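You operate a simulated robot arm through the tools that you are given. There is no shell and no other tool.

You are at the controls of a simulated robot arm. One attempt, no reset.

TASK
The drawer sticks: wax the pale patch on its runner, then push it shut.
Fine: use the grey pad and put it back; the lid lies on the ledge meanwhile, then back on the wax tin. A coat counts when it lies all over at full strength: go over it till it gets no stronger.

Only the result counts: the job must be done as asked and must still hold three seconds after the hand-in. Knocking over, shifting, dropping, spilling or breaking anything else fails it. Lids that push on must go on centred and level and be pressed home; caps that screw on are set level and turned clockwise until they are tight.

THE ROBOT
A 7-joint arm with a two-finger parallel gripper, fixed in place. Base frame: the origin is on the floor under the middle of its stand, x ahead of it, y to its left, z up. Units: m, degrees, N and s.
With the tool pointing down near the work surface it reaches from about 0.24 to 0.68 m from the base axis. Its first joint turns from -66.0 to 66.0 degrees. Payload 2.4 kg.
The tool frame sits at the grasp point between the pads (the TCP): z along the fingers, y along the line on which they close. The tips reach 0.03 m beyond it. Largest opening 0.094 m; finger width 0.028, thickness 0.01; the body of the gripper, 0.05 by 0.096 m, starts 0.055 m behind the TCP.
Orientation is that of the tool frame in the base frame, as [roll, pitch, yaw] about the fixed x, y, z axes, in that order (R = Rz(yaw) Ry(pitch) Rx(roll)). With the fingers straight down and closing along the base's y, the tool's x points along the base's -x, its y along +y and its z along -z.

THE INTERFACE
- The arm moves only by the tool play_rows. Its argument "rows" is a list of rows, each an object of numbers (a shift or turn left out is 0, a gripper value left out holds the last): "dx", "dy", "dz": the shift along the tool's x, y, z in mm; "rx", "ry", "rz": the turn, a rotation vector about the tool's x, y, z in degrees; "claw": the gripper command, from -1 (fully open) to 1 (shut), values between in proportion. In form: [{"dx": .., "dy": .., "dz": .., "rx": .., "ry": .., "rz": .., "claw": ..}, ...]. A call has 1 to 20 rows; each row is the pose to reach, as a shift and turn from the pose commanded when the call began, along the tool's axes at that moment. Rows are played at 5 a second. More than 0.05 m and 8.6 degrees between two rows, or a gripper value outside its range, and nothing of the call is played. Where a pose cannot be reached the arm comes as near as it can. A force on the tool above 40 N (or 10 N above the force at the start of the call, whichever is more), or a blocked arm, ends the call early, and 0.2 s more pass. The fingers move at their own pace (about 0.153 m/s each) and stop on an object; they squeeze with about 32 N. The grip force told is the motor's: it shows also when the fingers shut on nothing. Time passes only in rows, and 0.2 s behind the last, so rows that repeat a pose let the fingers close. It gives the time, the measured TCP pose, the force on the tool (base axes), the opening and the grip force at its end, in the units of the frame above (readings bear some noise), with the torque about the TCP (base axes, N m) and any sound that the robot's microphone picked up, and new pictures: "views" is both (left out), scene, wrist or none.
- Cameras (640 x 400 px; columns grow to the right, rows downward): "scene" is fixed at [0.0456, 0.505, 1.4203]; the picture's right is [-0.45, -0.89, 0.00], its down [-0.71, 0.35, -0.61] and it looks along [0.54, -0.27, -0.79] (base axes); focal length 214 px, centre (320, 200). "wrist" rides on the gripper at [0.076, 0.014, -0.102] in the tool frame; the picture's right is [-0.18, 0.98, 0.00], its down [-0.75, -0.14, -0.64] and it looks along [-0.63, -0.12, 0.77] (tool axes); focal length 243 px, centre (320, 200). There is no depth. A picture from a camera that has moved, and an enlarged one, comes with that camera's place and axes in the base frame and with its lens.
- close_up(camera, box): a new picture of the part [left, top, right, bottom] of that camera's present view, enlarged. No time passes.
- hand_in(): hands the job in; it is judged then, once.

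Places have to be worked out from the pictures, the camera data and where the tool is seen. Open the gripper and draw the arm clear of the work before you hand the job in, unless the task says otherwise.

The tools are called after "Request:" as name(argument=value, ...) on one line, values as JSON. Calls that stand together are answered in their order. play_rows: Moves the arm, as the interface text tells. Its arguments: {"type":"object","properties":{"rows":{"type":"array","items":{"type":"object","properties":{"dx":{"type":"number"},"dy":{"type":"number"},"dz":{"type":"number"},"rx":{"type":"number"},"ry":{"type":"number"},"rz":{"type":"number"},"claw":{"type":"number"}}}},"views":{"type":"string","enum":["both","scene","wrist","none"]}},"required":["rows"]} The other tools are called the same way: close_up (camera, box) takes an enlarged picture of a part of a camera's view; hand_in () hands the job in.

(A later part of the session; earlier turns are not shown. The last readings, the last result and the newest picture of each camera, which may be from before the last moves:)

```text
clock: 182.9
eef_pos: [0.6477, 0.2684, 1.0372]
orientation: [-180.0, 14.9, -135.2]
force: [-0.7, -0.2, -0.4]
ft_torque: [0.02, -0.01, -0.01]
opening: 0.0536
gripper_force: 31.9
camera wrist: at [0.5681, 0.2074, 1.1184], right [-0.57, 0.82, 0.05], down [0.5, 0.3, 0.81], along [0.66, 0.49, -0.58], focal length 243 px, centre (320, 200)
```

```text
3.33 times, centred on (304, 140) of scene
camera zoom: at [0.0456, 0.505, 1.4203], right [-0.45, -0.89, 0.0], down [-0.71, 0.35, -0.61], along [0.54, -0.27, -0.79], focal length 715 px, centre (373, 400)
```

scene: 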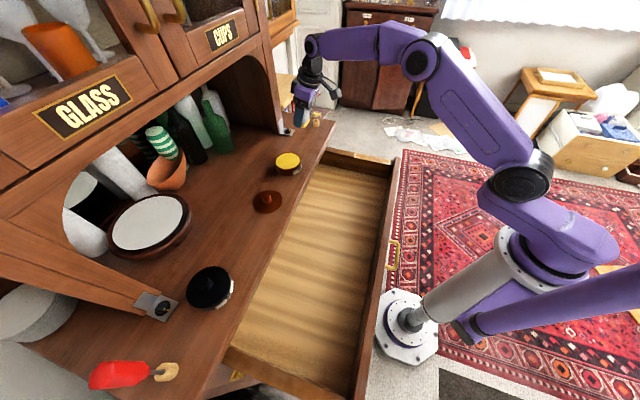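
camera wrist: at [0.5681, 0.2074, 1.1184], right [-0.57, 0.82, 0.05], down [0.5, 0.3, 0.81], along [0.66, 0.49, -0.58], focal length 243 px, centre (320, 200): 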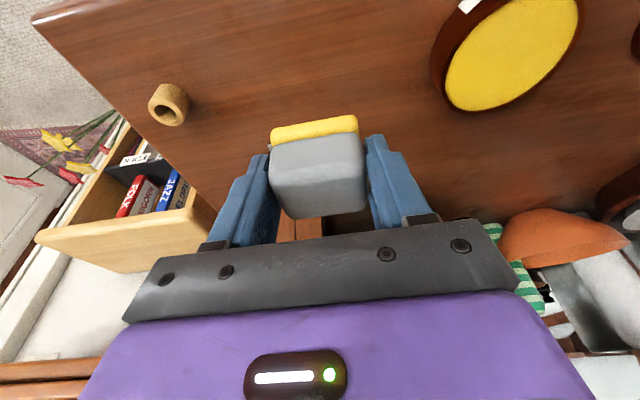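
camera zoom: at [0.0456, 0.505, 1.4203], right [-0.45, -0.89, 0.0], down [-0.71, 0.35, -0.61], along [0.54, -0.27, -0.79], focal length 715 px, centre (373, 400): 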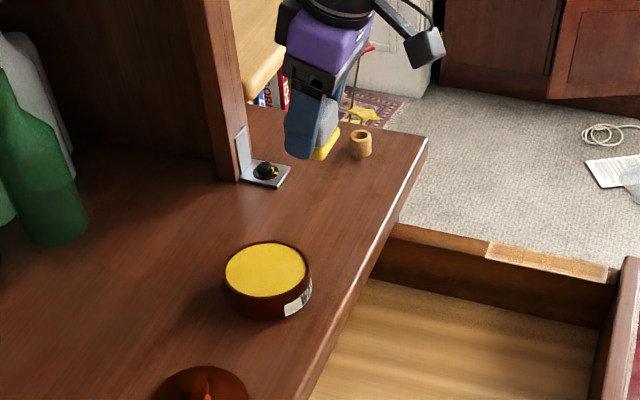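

Comparing landmarks with the original approach, I'm about 3 mm short in n and 2.6 mm in y. I correct that and lower to about 6 mm above the expected touch-down.

Request:
play_rows(rows=[{"dx": -3.1, "dy": 2.6, "dz": 0.8, "claw": 1}, {"dx": 2, "dy": 2.6, "dz": 20, "claw": 1}, {"dx": 7.1, "dy": 2.6, "dz": 39, "claw": 1}, {"dx": 12.2, "dy": 2.6, "dz": 58, "claw": 1}, {"dx": 15.5, "dy": 2.6, "dz": 70.3, "claw": 1}, {"dx": 17.1, "dy": 2.6, "dz": 76.2, "claw": 1}, {"dx": 17.1, "dy": 2.6, "dz": 76.2, "claw": 1}])

Request:
close_up(camera="scene", box=[256, 80, 352, 180])

Request:
close_up(camera="wrist", box=[200, 80, 440, 230])

```text
clock: 184.5
eef_pos: [0.6505, 0.2745, 0.9576]
orientation: [179.9, 14.8, -135.0]
force: [-0.5, -0.2, -0.7]
ft_torque: [-0.03, -0.02, -0.03]
opening: 0.0535
gripper_force: 31.8
camera wrist: at [0.5699, 0.2131, 1.038], right [-0.57, 0.82, 0.05], down [0.5, 0.3, 0.81], along [0.66, 0.49, -0.58], focal length 243 px, centre (320, 200)
```

scene: 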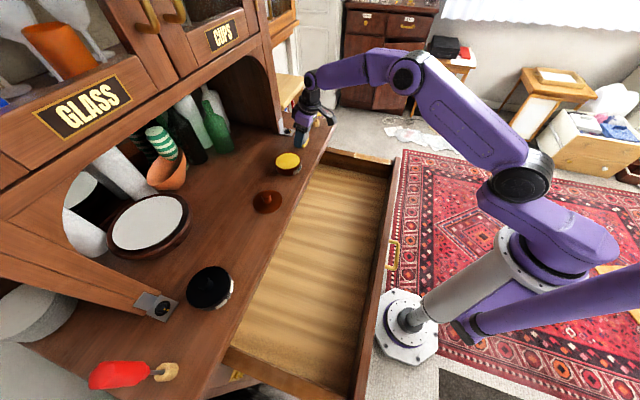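
wrist: 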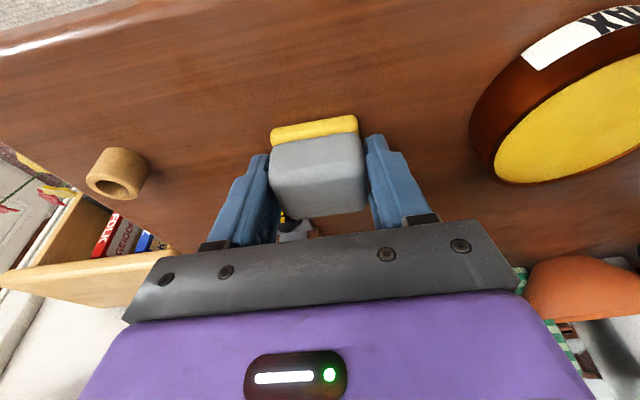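

```text
4.00 times, centred on (304, 130) of scene
camera zoom: at [0.0456, 0.505, 1.4203], right [-0.45, -0.89, 0.0], down [-0.71, 0.35, -0.61], along [0.54, -0.27, -0.79], focal length 858 px, centre (384, 480)
```

zoom: 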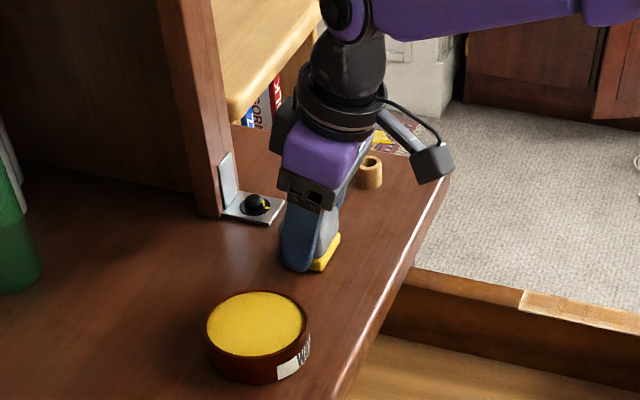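

```text
2.67 times, centred on (320, 155) of wrist
camera zoom: at [0.5699, 0.2131, 1.038], right [-0.57, 0.82, 0.05], down [0.5, 0.3, 0.81], along [0.66, 0.49, -0.58], focal length 647 px, centre (320, 320)
```

zoom: 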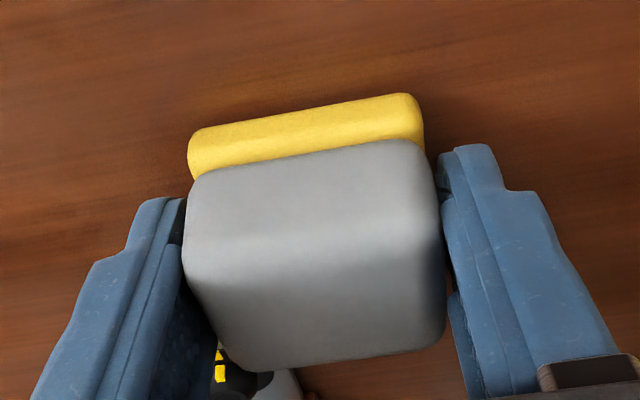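

Landmarks match the original gripping view within a few mm. I creep down to set the pad on the counter.

Request:
play_rows(rows=[{"dx": 0.26, "dz": 0.97, "claw": 1}, {"dx": 0.52, "dz": 1.93, "claw": 1}, {"dx": 0.52, "dz": 1.93, "claw": 1}], views="none")

Request:
play_rows(rows=[{"dx": 0.26, "dz": 0.97, "claw": 1}, {"dx": 0.26, "dz": 0.97, "claw": 1}], views="none")

Request:
play_rows(rows=[{"dx": 0.26, "dz": 0.97, "claw": 1}, {"dx": 0.26, "dz": 0.97, "claw": 1}], views="none")

```text
clock: 185.3
eef_pos: [0.6499, 0.2749, 0.9561]
orientation: [-179.9, 15.0, -135.2]
force: [0.5, 0.6, 1.6]
ft_torque: [-0.04, -0.02, 0.0]
opening: 0.0536
gripper_force: 31.9
```

```text
clock: 185.9
eef_pos: [0.6516, 0.275, 0.9574]
orientation: [-179.9, 14.9, -135.3]
force: [-1.8, 0.2, 2.9]
ft_torque: [-0.11, 0.05, -0.07]
opening: 0.0536
gripper_force: 31.9
```

```text
clock: 186.5
eef_pos: [0.6515, 0.2742, 0.9572]
orientation: [-180.0, 15.1, -135.1]
force: [-2.3, 0.3, 10.2]
ft_torque: [-0.16, 0.17, -0.01]
opening: 0.0534
gripper_force: 31.3
```

The pad is resting on the counter (10 N). I ease off slightly, open the fingers and rise vertically.

Request:
play_rows(rows=[{"dx": -0.15, "dz": -0.55, "claw": 1}, {"dx": -0.15, "dz": -0.55, "claw": 0.0}, {"dx": -0.15, "dz": -0.55, "claw": -0.6}, {"dx": -0.15, "dz": -0.55, "claw": -0.6}, {"dx": -4, "dz": -15, "claw": -0.6}, {"dx": -9, "dz": -34, "claw": -0.6}, {"dx": -16, "dz": -60, "claw": -0.6}, {"dx": -24, "dz": -90, "claw": -0.6}, {"dx": -24, "dz": -90, "claw": -0.6}])

Request:
close_up(camera="scene", box=[240, 80, 400, 180])

Request:
close_up(camera="wrist", box=[220, 20, 420, 145])

```text
clock: 188.5
eef_pos: [0.6498, 0.2722, 1.0501]
orientation: [-180.0, 14.9, -135.2]
force: [0.9, 0.3, -0.4]
ft_torque: [0.03, 0.05, 0.0]
opening: 0.0748
gripper_force: 0.1
camera wrist: at [0.5691, 0.2107, 1.1305], right [-0.57, 0.82, 0.05], down [0.5, 0.3, 0.81], along [0.66, 0.49, -0.58], focal length 243 px, centre (320, 200)
```

scene: 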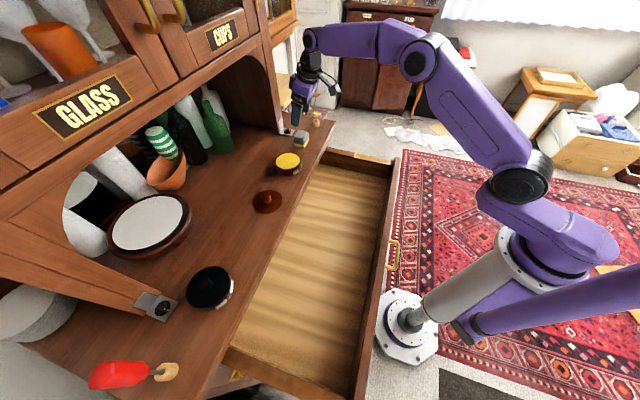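
wrist: 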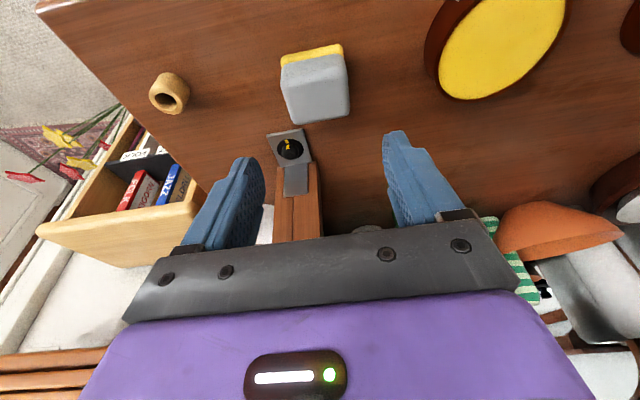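

```text
4.00 times, centred on (320, 130) of scene
camera zoom: at [0.0456, 0.505, 1.4203], right [-0.45, -0.89, 0.0], down [-0.71, 0.35, -0.61], along [0.54, -0.27, -0.79], focal length 858 px, centre (320, 480)
```

zoom: 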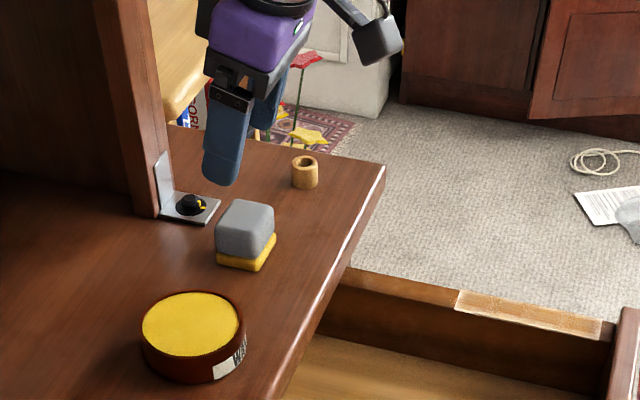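

```text
3.20 times, centred on (320, 82) of wrist
camera zoom: at [0.5691, 0.2107, 1.1305], right [-0.57, 0.82, 0.05], down [0.5, 0.3, 0.81], along [0.66, 0.49, -0.58], focal length 776 px, centre (320, 576)
```

zoom: 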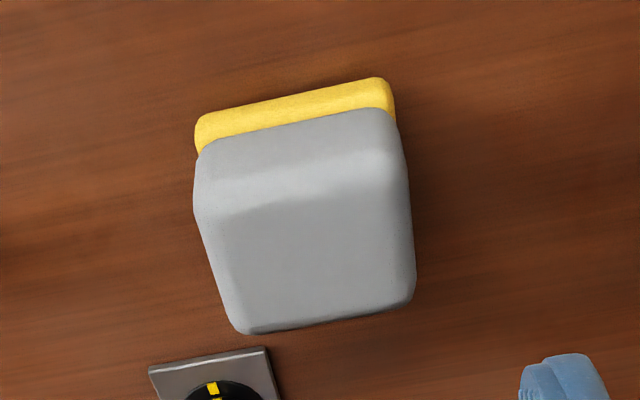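

The pad sits flat but about 8 mm further back than where it started, because it slid in the grip. I re-grip it, lift it 4 mm, and move it 8.5 mm forward and 2 mm sideways.

Request:
play_rows(rows=[{"dx": -4.8, "dz": 1.3, "claw": -0.6}, {"dx": 1, "dz": 24, "claw": -0.6}, {"dx": 7, "dz": 46, "claw": -0.6}, {"dx": 13, "dz": 68, "claw": -0.6}, {"dx": 17, "dz": 83, "claw": -0.6}, {"dx": 18.7, "dz": 89.2, "claw": -0.6}, {"dx": 18.7, "dz": 89.2, "claw": -0.6}, {"dx": 18.7, "dz": 89.2, "claw": 0.2}, {"dx": 18.7, "dz": 89.2, "claw": 1}, {"dx": 18.7, "dz": 89.2, "claw": 1}, {"dx": 17.7, "dz": 85.3, "claw": 1}, {"dx": 17.7, "dz": 85.3, "claw": 1}, {"dx": 21.8, "dy": 1, "dz": 84.2, "claw": 1}, {"dx": 25.9, "dy": 2, "dz": 83.1, "claw": 1}, {"dx": 25.9, "dy": 2, "dz": 83.1, "claw": 1}])

Request:
close_up(camera="scene", box=[240, 80, 400, 180])

Request:
close_up(camera="wrist", box=[200, 80, 440, 230])

```text
clock: 191.7
eef_pos: [0.6472, 0.2734, 0.9612]
orientation: [-180.0, 14.9, -135.2]
force: [0.2, 0.9, -0.4]
ft_torque: [-0.01, -0.03, 0.02]
opening: 0.0537
gripper_force: 32.2
camera wrist: at [0.5662, 0.2126, 1.0424], right [-0.57, 0.82, 0.05], down [0.5, 0.3, 0.81], along [0.66, 0.49, -0.58], focal length 243 px, centre (320, 200)
```

scene: 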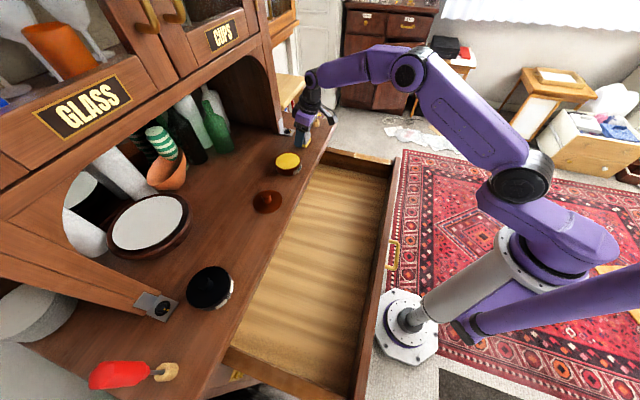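
wrist: 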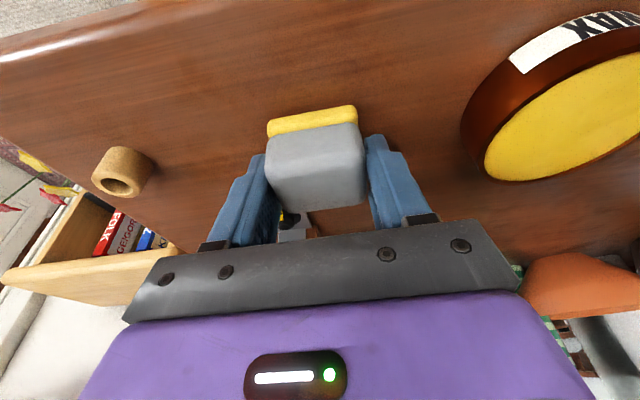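

```text
4.00 times, centred on (320, 130) of scene
camera zoom: at [0.0456, 0.505, 1.4203], right [-0.45, -0.89, 0.0], down [-0.71, 0.35, -0.61], along [0.54, -0.27, -0.79], focal length 858 px, centre (320, 480)
```

zoom: 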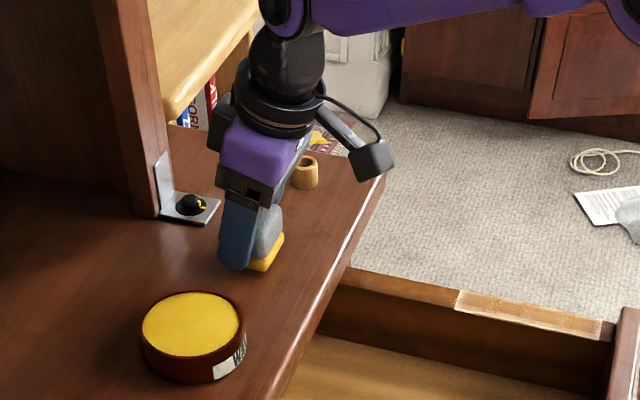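

```text
2.67 times, centred on (320, 155) of wrist
camera zoom: at [0.5662, 0.2126, 1.0424], right [-0.57, 0.82, 0.05], down [0.5, 0.3, 0.81], along [0.66, 0.49, -0.58], focal length 647 px, centre (320, 320)
```

zoom: 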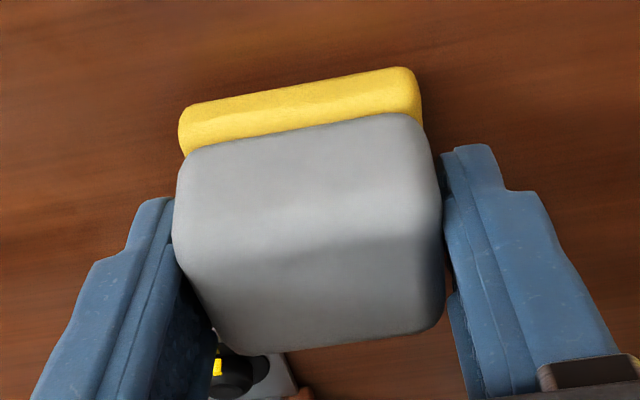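

In the tool frame the pad now sits as in the original grip, at the home coordinates. I lower to contact and release.

Request:
play_rows(rows=[{"dx": 0.4, "dz": 1.5, "claw": 1}, {"dx": 0.7, "dz": 2.6, "claw": 1}, {"dx": 0.9, "dz": 3.3, "claw": 1}, {"dx": 0.9, "dz": 3.3, "claw": 1}], views="none")

```text
clock: 192.7
eef_pos: [0.6468, 0.2729, 0.9585]
orientation: [-179.9, 14.9, -135.1]
force: [0.4, -0.8, -0.9]
ft_torque: [0.0, 0.0, 0.01]
opening: 0.0536
gripper_force: 31.2
```

Request:
play_rows(rows=[{"dx": 0.2, "dz": 0.8, "claw": 1}, {"dx": 0.2, "dz": 0.8, "claw": 1}], views="none")

Request:
play_rows(rows=[{"dx": 0.2, "dz": 0.8, "claw": 1}, {"dx": 0.2, "dz": 0.8, "claw": 1}], views="none")

```text
clock: 193.3
eef_pos: [0.6465, 0.2736, 0.9586]
orientation: [-179.9, 15.0, -135.1]
force: [0.0, -0.4, -0.3]
ft_torque: [0.02, 0.01, 0.0]
opening: 0.0535
gripper_force: 31.7
```

```text
clock: 193.9
eef_pos: [0.6453, 0.2721, 0.9579]
orientation: [-180.0, 15.0, -135.2]
force: [-4.8, -3.5, 7.4]
ft_torque: [-0.12, 0.19, -0.02]
opening: 0.0537
gripper_force: 31.8
```

The pad touches down (7 N). I open and rise vertically.

Request:
play_rows(rows=[{"dx": -0.1, "dz": -0.4, "claw": 0.0}, {"dx": -0.1, "dz": -0.4, "claw": -0.6}, {"dx": -0.1, "dz": -0.4, "claw": -0.6}, {"dx": -4, "dz": -15, "claw": -0.6}, {"dx": -9, "dz": -34, "claw": -0.6}, {"dx": -16, "dz": -60, "claw": -0.6}, {"dx": -25.9, "dz": -96.6, "claw": -0.6}, {"dx": -25.9, "dz": -96.6, "claw": -0.6}])

Request:
close_up(camera="scene", box=[240, 80, 400, 180])

```text
clock: 195.7
eef_pos: [0.6484, 0.2721, 1.0579]
orientation: [180.0, 15.0, -135.2]
force: [0.3, -0.4, 1.0]
ft_torque: [-0.05, 0.01, 0.0]
opening: 0.0753
gripper_force: 0.1
camera wrist: at [0.5674, 0.2107, 1.1389], right [-0.57, 0.82, 0.05], down [0.5, 0.3, 0.81], along [0.66, 0.49, -0.58], focal length 243 px, centre (320, 200)
```

scene: 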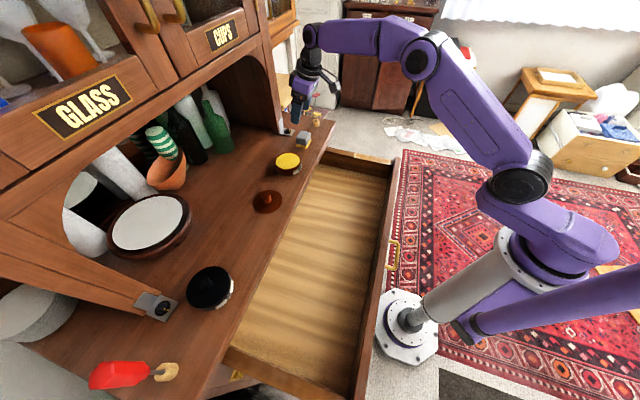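
wrist: 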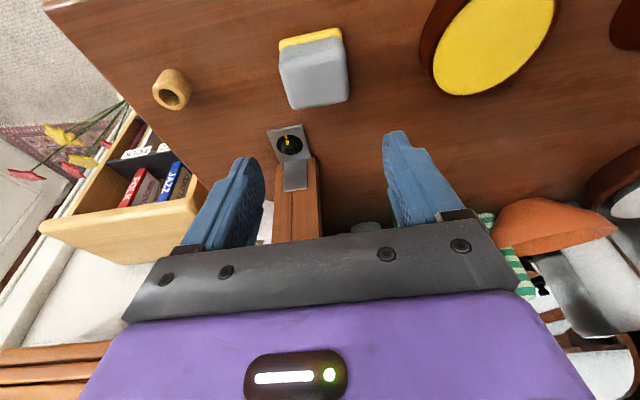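

```text
4.00 times, centred on (320, 130) of scene
camera zoom: at [0.0456, 0.505, 1.4203], right [-0.45, -0.89, 0.0], down [-0.71, 0.35, -0.61], along [0.54, -0.27, -0.79], focal length 858 px, centre (320, 480)
```

zoom: 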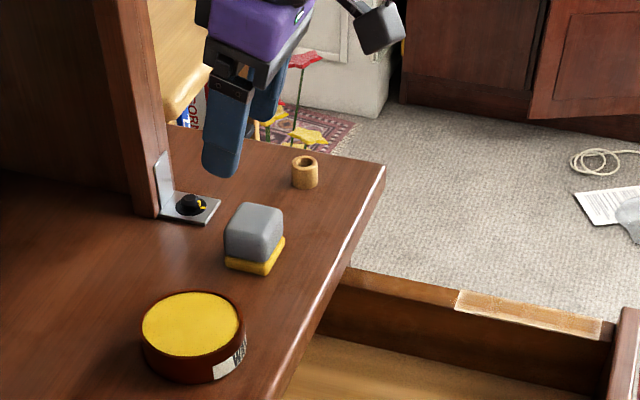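

The pad now matches its original place in the picture. Next the lid: I straighten the tool back to vertical while moving above the lid at about (0.448, 0.4715).

Request:
play_rows(rows=[{"dx": -2, "dy": 15, "dz": -10, "ry": 1.5, "claw": -0.4}, {"dx": -5, "dy": 45, "dz": -21.4, "ry": 3.5, "claw": -0.4}, {"dx": -5, "dy": 80, "dz": -21.4, "ry": 5.5, "claw": -0.4}, {"dx": -5, "dy": 115, "dz": -21.4, "ry": 7.5, "claw": -0.4}, {"dx": -5, "dy": 150, "dz": -21.4, "ry": 9.5, "claw": -0.4}, {"dx": -5, "dy": 185, "dz": -21.4, "ry": 11.5, "claw": -0.4}, {"dx": -5, "dy": 220, "dz": -21.4, "ry": 13, "claw": -0.4}, {"dx": -5, "dy": 255, "dz": -21.4, "ry": 14.5, "claw": -0.4}, {"dx": -5, "dy": 282.7, "dz": -21.4, "ry": 15, "claw": -0.4}, {"dx": -5, "dy": 282.7, "dz": -21.4, "ry": 15, "claw": -0.4}])

Request:
close_up(camera="wrist", box=[200, 40, 440, 190])

```text
clock: 197.9
eef_pos: [0.4439, 0.4744, 1.0782]
orientation: [-180.0, -0.2, -135.2]
force: [0.7, -0.2, 0.0]
ft_torque: [0.02, -0.04, -0.01]
opening: 0.0657
gripper_force: 0.0
camera wrist: at [0.3798, 0.4306, 1.1815], right [-0.56, 0.83, 0.0], down [0.63, 0.43, 0.64], along [0.53, 0.36, -0.77], focal length 243 px, centre (320, 200)
```

scene: 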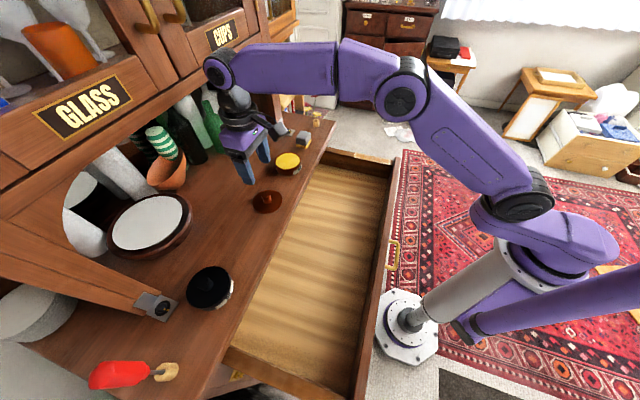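
wrist: 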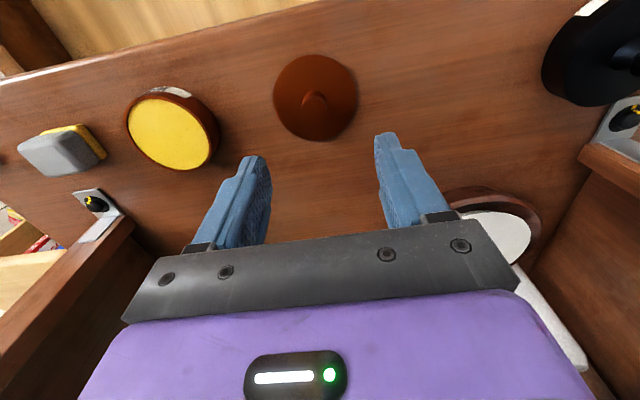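

```text
2.67 times, centred on (320, 115) of wrist
camera zoom: at [0.3798, 0.4306, 1.1815], right [-0.56, 0.83, 0.0], down [0.63, 0.43, 0.64], along [0.53, 0.36, -0.77], focal length 647 px, centre (320, 427)
```

zoom: 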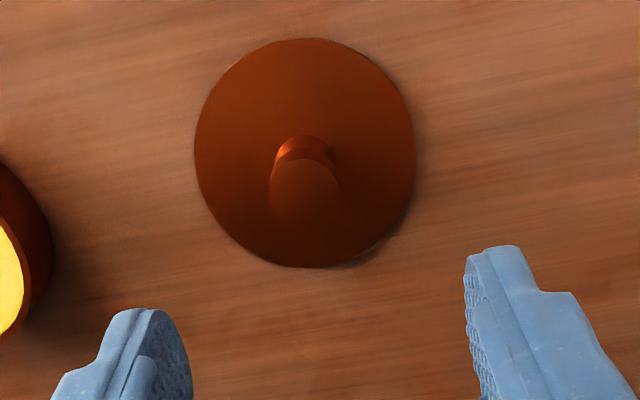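

The lid's knob is about 6 mm to the −y side. I correct that and descend to just above gripping height.

Request:
play_rows(rows=[{"dx": -1, "dy": -5.7, "dz": 15, "ry": -0.2, "rz": -0.2, "claw": -0.4}, {"dx": -1, "dy": -5.7, "dz": 40, "ry": -0.2, "rz": -0.2, "claw": -0.4}, {"dx": -1, "dy": -5.7, "dz": 65, "ry": -0.2, "rz": -0.2, "claw": -0.4}, {"dx": -1, "dy": -5.7, "dz": 90, "ry": -0.2, "rz": -0.2, "claw": -0.4}, {"dx": -1, "dy": -5.7, "dz": 106, "ry": -0.2, "rz": -0.2, "claw": -0.4}, {"dx": -1, "dy": -5.7, "dz": 115, "ry": -0.2, "rz": -0.2, "claw": -0.4}, {"dx": -1, "dy": -5.7, "dz": 115, "ry": -0.2, "rz": -0.2, "claw": -0.4}], views="wrist")

Request:
close_up(camera="wrist", box=[200, 80, 456, 240])

```text
clock: 199.5
eef_pos: [0.4512, 0.4702, 0.9634]
orientation: [-180.0, 0.1, -134.9]
force: [-0.2, -0.9, 0.5]
ft_torque: [-0.01, 0.0, 0.0]
opening: 0.0658
gripper_force: 0.1
camera wrist: at [0.3869, 0.4248, 1.0662], right [-0.57, 0.82, 0.0], down [0.63, 0.43, 0.64], along [0.53, 0.36, -0.77], focal length 243 px, centre (320, 200)
```

wrist: 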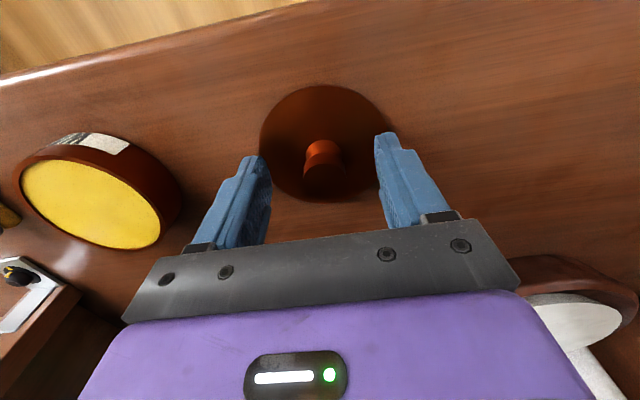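

```text
2.50 times, centred on (328, 160) of wrist
camera zoom: at [0.3869, 0.4248, 1.0662], right [-0.57, 0.82, 0.0], down [0.63, 0.43, 0.64], along [0.53, 0.36, -0.77], focal length 606 px, centre (300, 300)
```

zoom: 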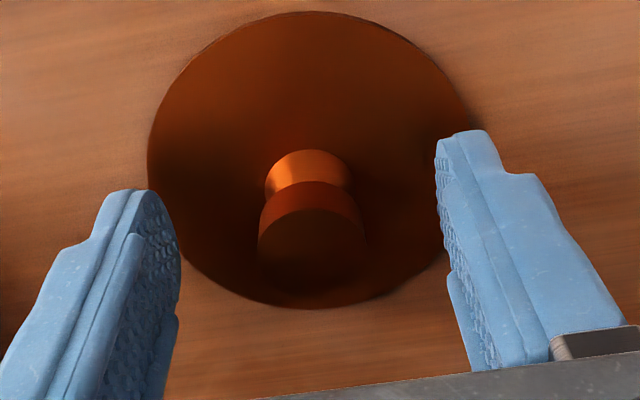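

The knob is about 2 mm to +y and 1.4 mm further out. I correct it, go down 6.5 mm and close.

Request:
play_rows(rows=[{"dx": -1.4, "dy": 2.2, "dz": 2, "claw": -0.4}, {"dx": -1.4, "dy": 2.2, "dz": 6.5, "claw": -0.4}, {"dx": -1.4, "dy": 2.2, "dz": 6.5, "claw": -0.4}], views="none")

Request:
close_up(camera="wrist", box=[200, 80, 456, 240])

```text
clock: 200.3
eef_pos: [0.4513, 0.4728, 0.9564]
orientation: [180.0, 0.1, -135.0]
force: [0.0, -0.3, 0.1]
ft_torque: [0.01, 0.0, 0.01]
opening: 0.0661
gripper_force: 0.1
```

```text
2.50 times, centred on (328, 160) of wrist
camera zoom: at [0.3869, 0.4277, 1.0602], right [-0.57, 0.82, 0.0], down [0.63, 0.43, 0.64], along [0.53, 0.36, -0.77], focal length 606 px, centre (300, 300)
```

zoom: 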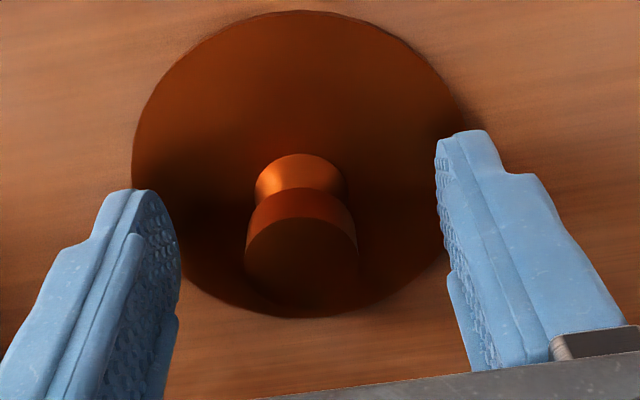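

Aligned. I close on the knob.

Request:
play_rows(rows=[{"dz": 1.5, "claw": -0.4}, {"dz": 1.5, "claw": 0.2}, {"dz": 1.5, "claw": 1}, {"dz": 1.5, "claw": 1}, {"dz": 1.5, "claw": 1}], views="none")

Request:
close_up(camera="wrist", box=[200, 80, 456, 240])

```text
clock: 201.5
eef_pos: [0.4512, 0.472, 0.955]
orientation: [180.0, 0.0, -134.9]
force: [0.1, -0.3, 2.0]
ft_torque: [-0.08, -0.08, -0.03]
opening: 0.0237
gripper_force: 32.1
```

```text
2.50 times, centred on (328, 160) of wrist
camera zoom: at [0.3873, 0.4274, 1.0583], right [-0.57, 0.82, 0.0], down [0.63, 0.43, 0.64], along [0.53, 0.36, -0.77], focal length 606 px, centre (300, 300)
```

zoom: 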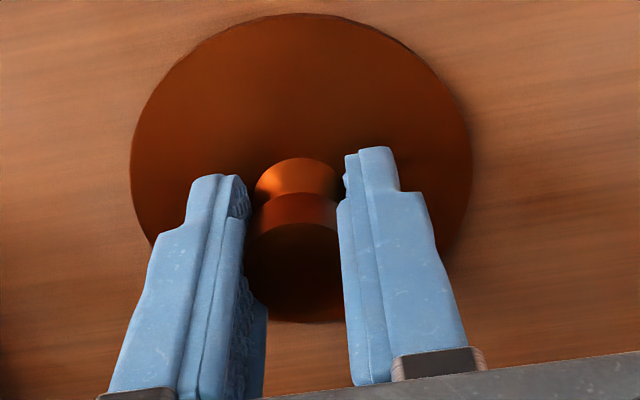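

Gripped (23.7 mm, 32 N) with the lid still flat. I lift 85 mm and carry it back over the tin.

Request:
play_rows(rows=[{"dz": -5, "claw": 1}, {"dz": -20, "claw": 1}, {"dz": -45, "claw": 1}, {"dz": -70, "claw": 1}, {"dz": -85, "claw": 1}, {"dx": 0.3, "dy": -30, "dz": -85, "claw": 1}, {"dx": 0.5, "dy": -65, "dz": -85, "claw": 1}, {"dx": 0.7, "dy": -100, "dz": -85, "claw": 1}, {"dx": 0.9, "dy": -130, "dz": -85, "claw": 1}, {"dx": 0.9, "dy": -149.6, "dz": -85, "claw": 1}, {"dx": 0.9, "dy": -149.6, "dz": -85, "claw": 1}])

Request:
close_up(camera="wrist", box=[200, 40, 456, 200])

Request:
close_up(camera="scene", box=[230, 80, 350, 200])

```text
clock: 203.9
eef_pos: [0.5561, 0.3675, 1.0395]
orientation: [-179.9, 0.2, -134.9]
force: [0.6, -0.3, -0.5]
ft_torque: [0.0, -0.02, -0.02]
opening: 0.0234
gripper_force: 32.0
camera wrist: at [0.4922, 0.3219, 1.1425], right [-0.57, 0.82, 0.0], down [0.63, 0.43, 0.64], along [0.53, 0.36, -0.77], focal length 243 px, centre (320, 200)
```

scene: 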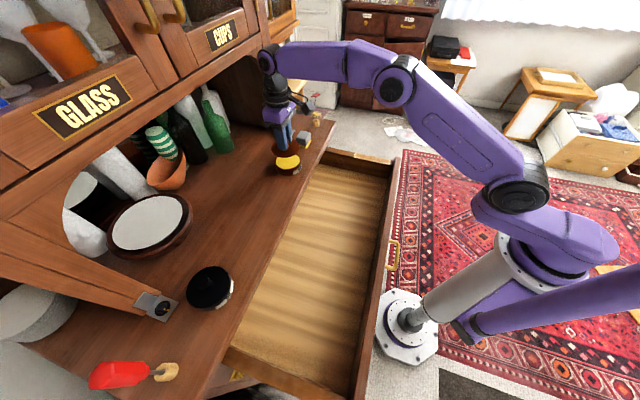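
wrist: 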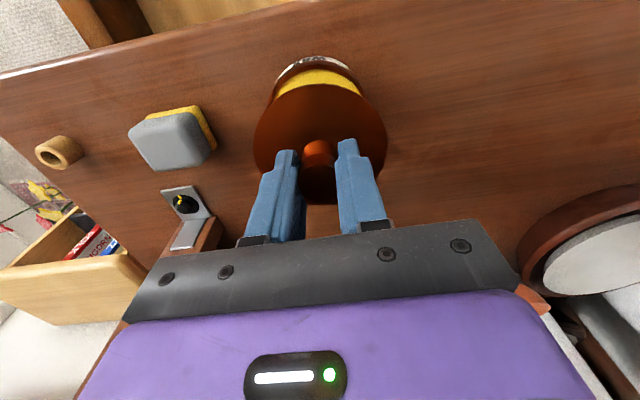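

```text
2.50 times, centred on (328, 120) of wrist
camera zoom: at [0.4922, 0.3219, 1.1425], right [-0.57, 0.82, 0.0], down [0.63, 0.43, 0.64], along [0.53, 0.36, -0.77], focal length 606 px, centre (300, 400)
```

zoom: 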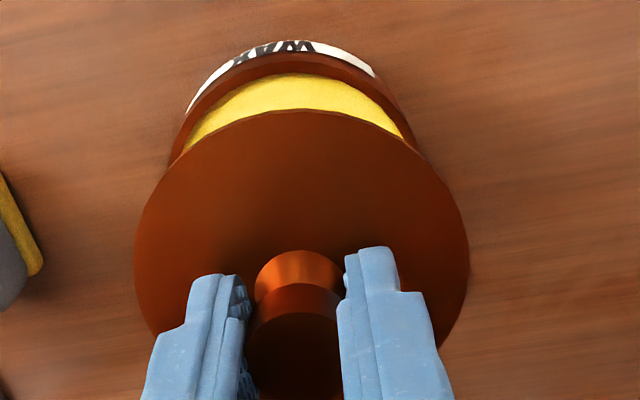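

```text
3.33 times, centred on (290, 140) of scene
camera zoom: at [0.0457, 0.505, 1.4203], right [-0.45, -0.89, 0.0], down [-0.71, 0.35, -0.61], along [0.54, -0.27, -0.79], focal length 715 px, centre (420, 400)
```

zoom: 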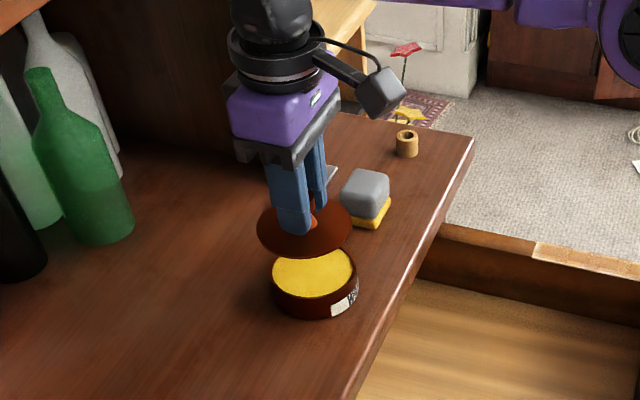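

The lid and tin line up within about 1 mm in both directions. I lower to about 12 mm above the rim and check again.

Request:
play_rows(rows=[{"dz": 12, "claw": 1}, {"dz": 24, "claw": 1}, {"dz": 34, "claw": 1}, {"dz": 41, "claw": 1}, {"dz": 41, "claw": 1}])

Request:
close_up(camera="wrist", box=[200, 40, 456, 200])

Request:
close_up(camera="scene", box=[256, 130, 320, 190])

```text
clock: 205.1
eef_pos: [0.5562, 0.3679, 1.0008]
orientation: [-179.9, 0.1, -134.9]
force: [-0.5, -0.5, -0.6]
ft_torque: [0.02, 0.02, -0.04]
opening: 0.0234
gripper_force: 32.1
camera wrist: at [0.4925, 0.3223, 1.1034], right [-0.57, 0.82, 0.0], down [0.63, 0.43, 0.64], along [0.53, 0.36, -0.77], focal length 243 px, centre (320, 200)
```

scene: 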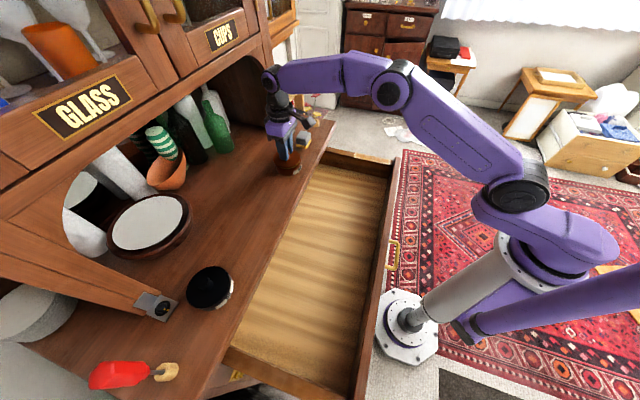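
wrist: 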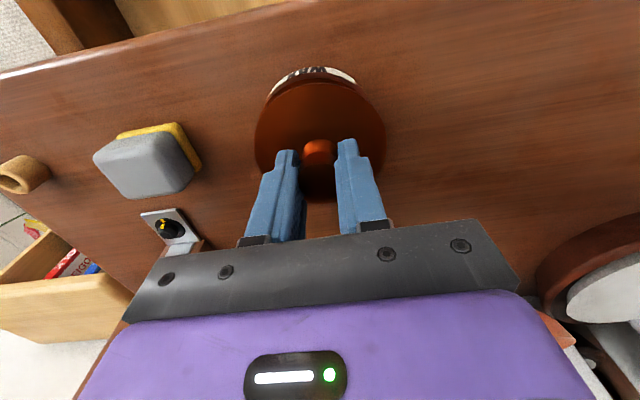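

```text
2.50 times, centred on (328, 120) of wrist
camera zoom: at [0.4925, 0.3223, 1.1034], right [-0.57, 0.82, 0.0], down [0.63, 0.43, 0.64], along [0.53, 0.36, -0.77], focal length 606 px, centre (300, 400)
```

zoom: 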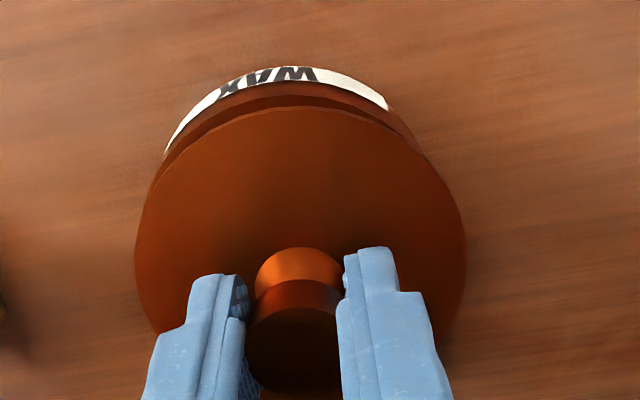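

```text
6.67 times, centred on (288, 160) of scene
camera zoom: at [0.0456, 0.505, 1.4203], right [-0.45, -0.89, 0.0], down [-0.71, 0.35, -0.61], along [0.54, -0.27, -0.79], focal length 1430 px, centre (533, 467)
```

zoom: 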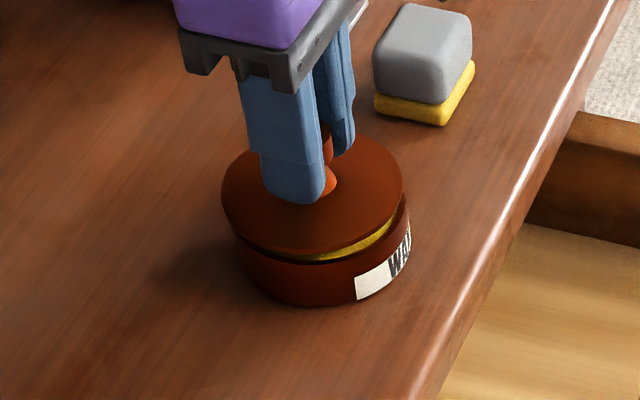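

The scene view suggests the lid is still a few mm too far out relative to the tin. I zoom in to measure that precisely.

Request:
close_up(camera="scene", box=[270, 142, 310, 182])

Request:
close_up(camera="wrist", box=[240, 50, 400, 150])

```text
10.00 times, centred on (290, 162) of scene
camera zoom: at [0.0456, 0.505, 1.4203], right [-0.45, -0.89, 0.0], down [-0.71, 0.35, -0.61], along [0.54, -0.27, -0.79], focal length 2145 px, centre (620, 580)
```

zoom: 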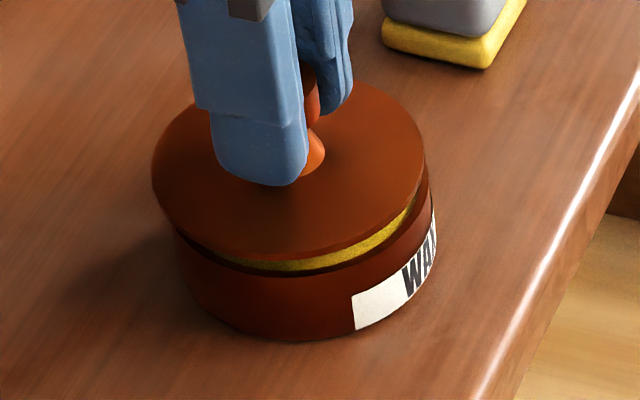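

```text
4.00 times, centred on (320, 100) of wrist
camera zoom: at [0.4925, 0.3223, 1.1034], right [-0.57, 0.82, 0.0], down [0.63, 0.43, 0.64], along [0.53, 0.36, -0.77], focal length 970 px, centre (320, 600)
```

zoom: 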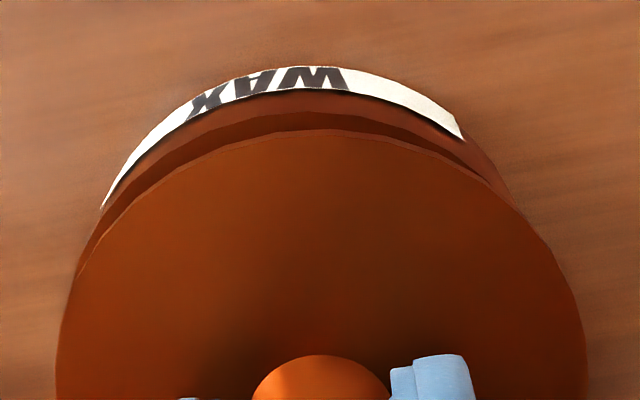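

From the scene picture the tin's centre lies about 2–3 mm towards the robot from the lid's centre. I shift the lid by dx=+2.5 and dy=−0.8 mm and compare again.

Request:
play_rows(rows=[{"dx": 1.2, "dy": -0.4, "claw": 1}, {"dx": 2.5, "dy": -0.8, "claw": 1}, {"dx": 2.5, "dy": -0.8, "dz": 3, "claw": 1}, {"dx": 2.5, "dy": -0.8, "dz": 5, "claw": 1}, {"dx": 2.5, "dy": -0.8, "dz": 5, "claw": 1}], views="none")

Request:
close_up(camera="scene", box=[270, 142, 310, 182])

Request:
close_up(camera="wrist", box=[240, 50, 400, 150])

```text
clock: 206.3
eef_pos: [0.5542, 0.3638, 0.9944]
orientation: [180.0, 0.1, -134.9]
force: [-0.2, 0.3, -0.7]
ft_torque: [-0.02, -0.01, -0.02]
opening: 0.023
gripper_force: 32.0
```

```text
10.00 times, centred on (290, 162) of scene
camera zoom: at [0.0456, 0.505, 1.4203], right [-0.45, -0.89, 0.0], down [-0.71, 0.35, -0.61], along [0.54, -0.27, -0.79], focal length 2145 px, centre (620, 580)
```

zoom: 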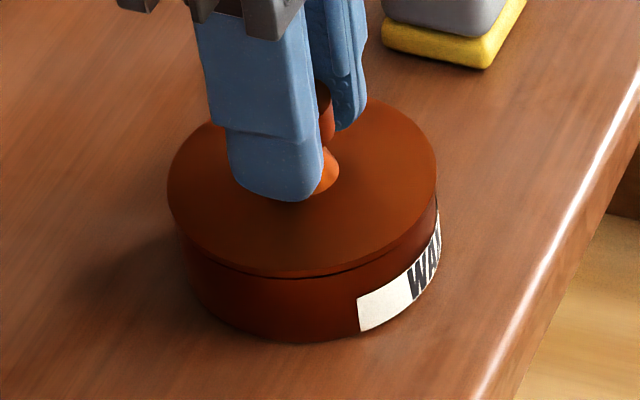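

```text
4.00 times, centred on (320, 100) of wrist
camera zoom: at [0.4908, 0.3189, 1.097], right [-0.57, 0.82, 0.0], down [0.63, 0.43, 0.64], along [0.53, 0.36, -0.77], focal length 970 px, centre (320, 600)
```

zoom: 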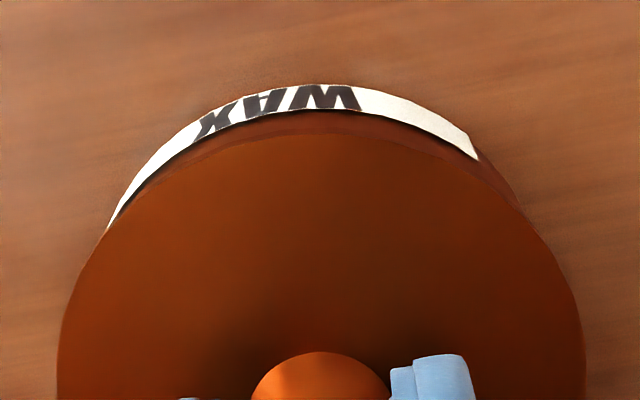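

Closer: the scene and label positions both suggest about 1.5 mm more towards the robot, with y now fine. I apply that.

Request:
play_rows(rows=[{"dx": 0.8, "claw": 1}, {"dx": 1.5, "claw": 1}, {"dx": 1.5, "claw": 1}], views="none")

Request:
close_up(camera="scene", box=[270, 142, 310, 182])

Request:
close_up(camera="wrist", box=[240, 50, 400, 150])

```text
clock: 207.1
eef_pos: [0.5541, 0.3623, 0.9945]
orientation: [179.9, 0.2, -134.9]
force: [-0.1, 0.4, 0.2]
ft_torque: [0.0, -0.01, -0.04]
opening: 0.0232
gripper_force: 32.1
```

```text
10.00 times, centred on (290, 162) of scene
camera zoom: at [0.0456, 0.505, 1.4203], right [-0.45, -0.89, 0.0], down [-0.71, 0.35, -0.61], along [0.54, -0.27, -0.79], focal length 2145 px, centre (620, 580)
```

zoom: 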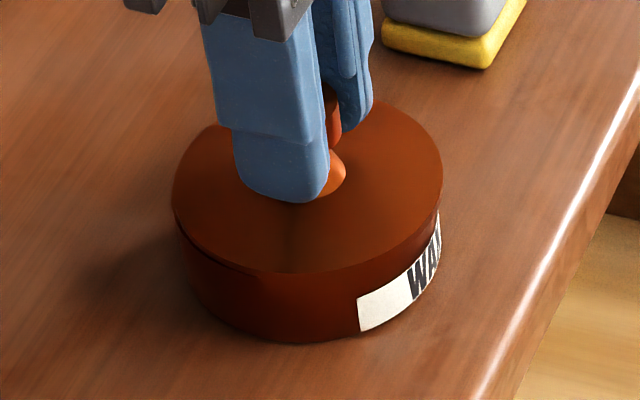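

```text
4.00 times, centred on (320, 100) of wrist
camera zoom: at [0.4897, 0.3173, 1.0969], right [-0.57, 0.82, 0.0], down [0.63, 0.43, 0.64], along [0.53, 0.36, -0.77], focal length 970 px, centre (320, 600)
```

zoom: 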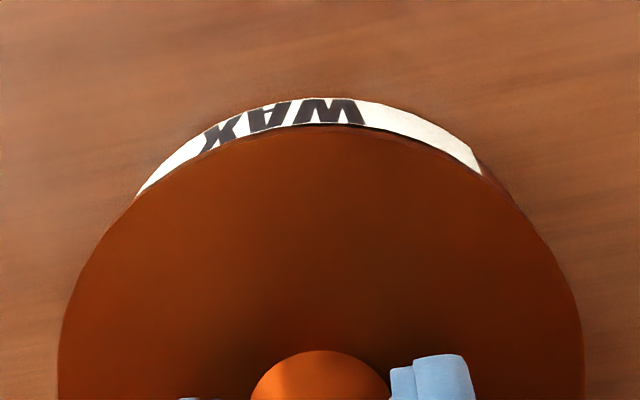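

Now the lid is about 0.5–1 mm too near the robot. I back off 0.7 mm and lower in small steps, watching for contact.

Request:
play_rows(rows=[{"dx": -0.7, "claw": 1}, {"dx": -0.7, "dz": 2, "claw": 1}, {"dx": -0.7, "dz": 4, "claw": 1}, {"dx": -0.7, "dz": 4, "claw": 1}], views="none")

Request:
close_up(camera="scene", box=[270, 142, 310, 182])

```text
clock: 208.1
eef_pos: [0.5542, 0.3634, 0.9918]
orientation: [-180.0, 0.3, -134.9]
force: [-3.1, -2.0, 15.0]
ft_torque: [-0.1, 0.37, 0.08]
opening: 0.0232
gripper_force: 32.0
```

```text
10.00 times, centred on (290, 162) of scene
camera zoom: at [0.0453, 0.5048, 1.4204], right [-0.45, -0.89, 0.0], down [-0.71, 0.36, -0.61], along [0.54, -0.27, -0.79], focal length 2145 px, centre (620, 580)
```

zoom: 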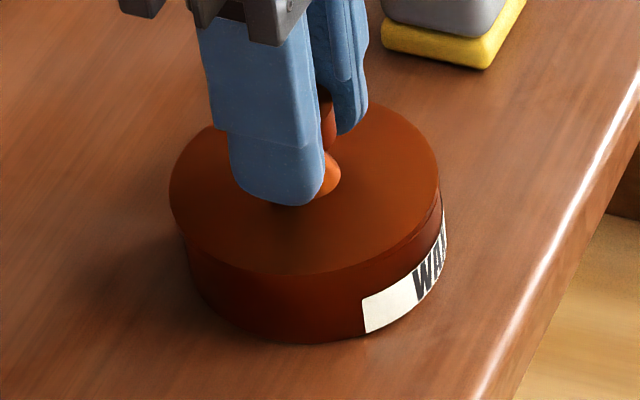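

Contact at TCP z=0.9918, about 5 mm above the seated height, with a torque showing the overlap is on the robot/+y side. The lid must have a spigot resting on the rim. I raise 2 mm, shift 1 mm away from that side, and try lowering again.

Request:
play_rows(rows=[{"dz": -2, "claw": 1}, {"dx": -1, "dy": -0.8, "dz": -2, "claw": 1}, {"dx": -1, "dy": -0.8, "dz": 0, "claw": 1}, {"dx": -1, "dy": -0.8, "dz": 1.5, "claw": 1}, {"dx": -1, "dy": -0.8, "dz": 1.5, "claw": 1}], views="none")

```text
clock: 209.3
eef_pos: [0.5557, 0.3631, 0.9898]
orientation: [180.0, 0.2, -135.0]
force: [-6.6, -3.1, 21.1]
ft_torque: [-0.25, 0.13, 0.0]
opening: 0.0232
gripper_force: 31.9
```

It went about 2 mm lower, with the load now on the −y side. I look at the fit.

Request:
close_up(camera="scene", box=[270, 142, 310, 182])

Request:
close_up(camera="wrist", box=[240, 50, 400, 150])

```text
10.00 times, centred on (290, 162) of scene
camera zoom: at [0.045, 0.5046, 1.4205], right [-0.45, -0.89, 0.0], down [-0.71, 0.36, -0.61], along [0.55, -0.27, -0.79], focal length 2145 px, centre (620, 580)
```

zoom: 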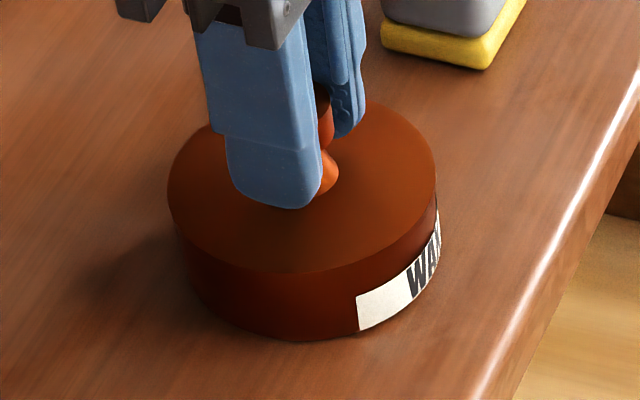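

```text
4.00 times, centred on (320, 100) of wrist
camera zoom: at [0.492, 0.3187, 1.093], right [-0.57, 0.82, 0.0], down [0.63, 0.43, 0.65], along [0.53, 0.37, -0.76], focal length 970 px, centre (320, 600)
```

zoom: 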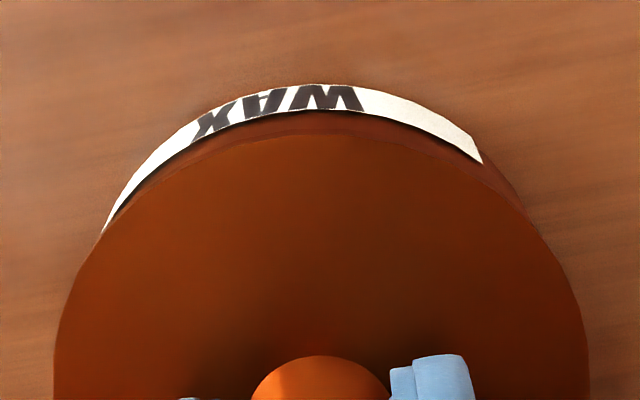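

The load pattern suggests a small shift back: dx +0.6, dy +0.5. I ease the press, shift and lower again.

Request:
play_rows(rows=[{"dz": -1.2, "claw": 1}, {"dx": 0.6, "dy": 0.5, "dz": -1.2, "claw": 1}, {"dx": 0.6, "dy": 0.5, "dz": 0, "claw": 1}, {"dx": 0.6, "dy": 0.5, "dz": 1, "claw": 1}, {"dx": 0.6, "dy": 0.5, "dz": 1, "claw": 1}], views="none")

```text
clock: 210.5
eef_pos: [0.5554, 0.3625, 0.989]
orientation: [-179.9, 0.4, -135.1]
force: [1.7, -2.0, 21.1]
ft_torque: [-0.3, -0.35, 0.05]
opening: 0.0221
gripper_force: 31.8
```

Now the load is on the −y side only, so the other side seems to have entered. I ease off and shift +0.6 mm in y.

Request:
play_rows(rows=[{"dz": -1.0, "claw": 1}, {"dx": 0, "dy": 0.6, "dz": -1.0, "claw": 1}, {"dx": 0, "dy": 0.6, "dz": 0.2, "claw": 1}, {"dx": 0, "dy": 0.6, "dz": 0.2, "claw": 1}], views="none")

Request:
close_up(camera="scene", box=[270, 142, 310, 182])

Request:
close_up(camera="wrist", box=[200, 80, 456, 240])

```text
clock: 211.5
eef_pos: [0.5548, 0.3638, 0.9889]
orientation: [-180.0, 0.2, -135.0]
force: [4.4, -3.6, 24.5]
ft_torque: [0.24, 0.22, 0.11]
opening: 0.022
gripper_force: 32.0
```

```text
10.00 times, centred on (290, 162) of scene
camera zoom: at [0.0454, 0.5046, 1.4205], right [-0.45, -0.89, 0.0], down [-0.71, 0.36, -0.61], along [0.54, -0.27, -0.79], focal length 2145 px, centre (620, 580)
```

zoom: 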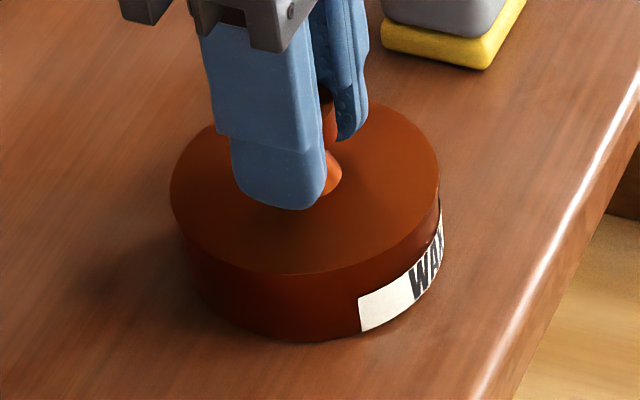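

```text
2.50 times, centred on (328, 160) of wrist
camera zoom: at [0.4907, 0.318, 1.0925], right [-0.56, 0.83, 0.0], down [0.63, 0.43, 0.65], along [0.53, 0.37, -0.76], focal length 606 px, centre (300, 300)
```

zoom: 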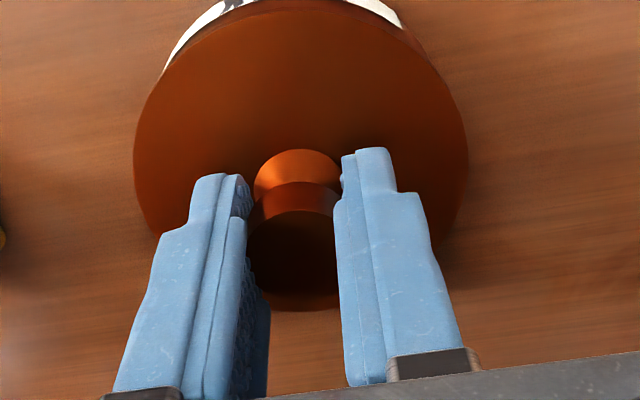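

The load flipped to the +y side for that 0.6 mm, so the centre lies in between. I ease, go back 0.33 mm, and press more firmly.

Request:
play_rows(rows=[{"dz": -1.2, "claw": 1}, {"dx": 0, "dy": -0.33, "dz": -1.2, "claw": 1}, {"dx": 0, "dy": -0.33, "dz": 0, "claw": 1}, {"dx": 0, "dy": -0.33, "dz": 0.5, "claw": 1}, {"dx": 0, "dy": -0.33, "dz": 0.5, "claw": 1}], views="none")

```text
clock: 212.7
eef_pos: [0.5544, 0.3639, 0.9896]
orientation: [179.9, 0.2, -134.9]
force: [-1.8, -11.0, 26.6]
ft_torque: [-0.47, -0.2, 0.0]
opening: 0.0224
gripper_force: 32.1
```

At this position the load is nearly balanced, so the lid is centred on the rim and probably just needs pressing home. I press 1 mm further and watch z and force.

Request:
play_rows(rows=[{"dy": 0.1, "dz": 0.5, "claw": 1}, {"dy": 0.1, "dz": 1.0, "claw": 1}, {"dy": 0.1, "dz": 1.0, "claw": 1}], views="none")

```text
clock: 213.5
eef_pos: [0.5544, 0.3646, 0.9892]
orientation: [-180.0, 0.5, -135.0]
force: [-5.3, -11.8, 34.3]
ft_torque: [0.03, 0.35, 0.05]
opening: 0.0224
gripper_force: 31.6
```

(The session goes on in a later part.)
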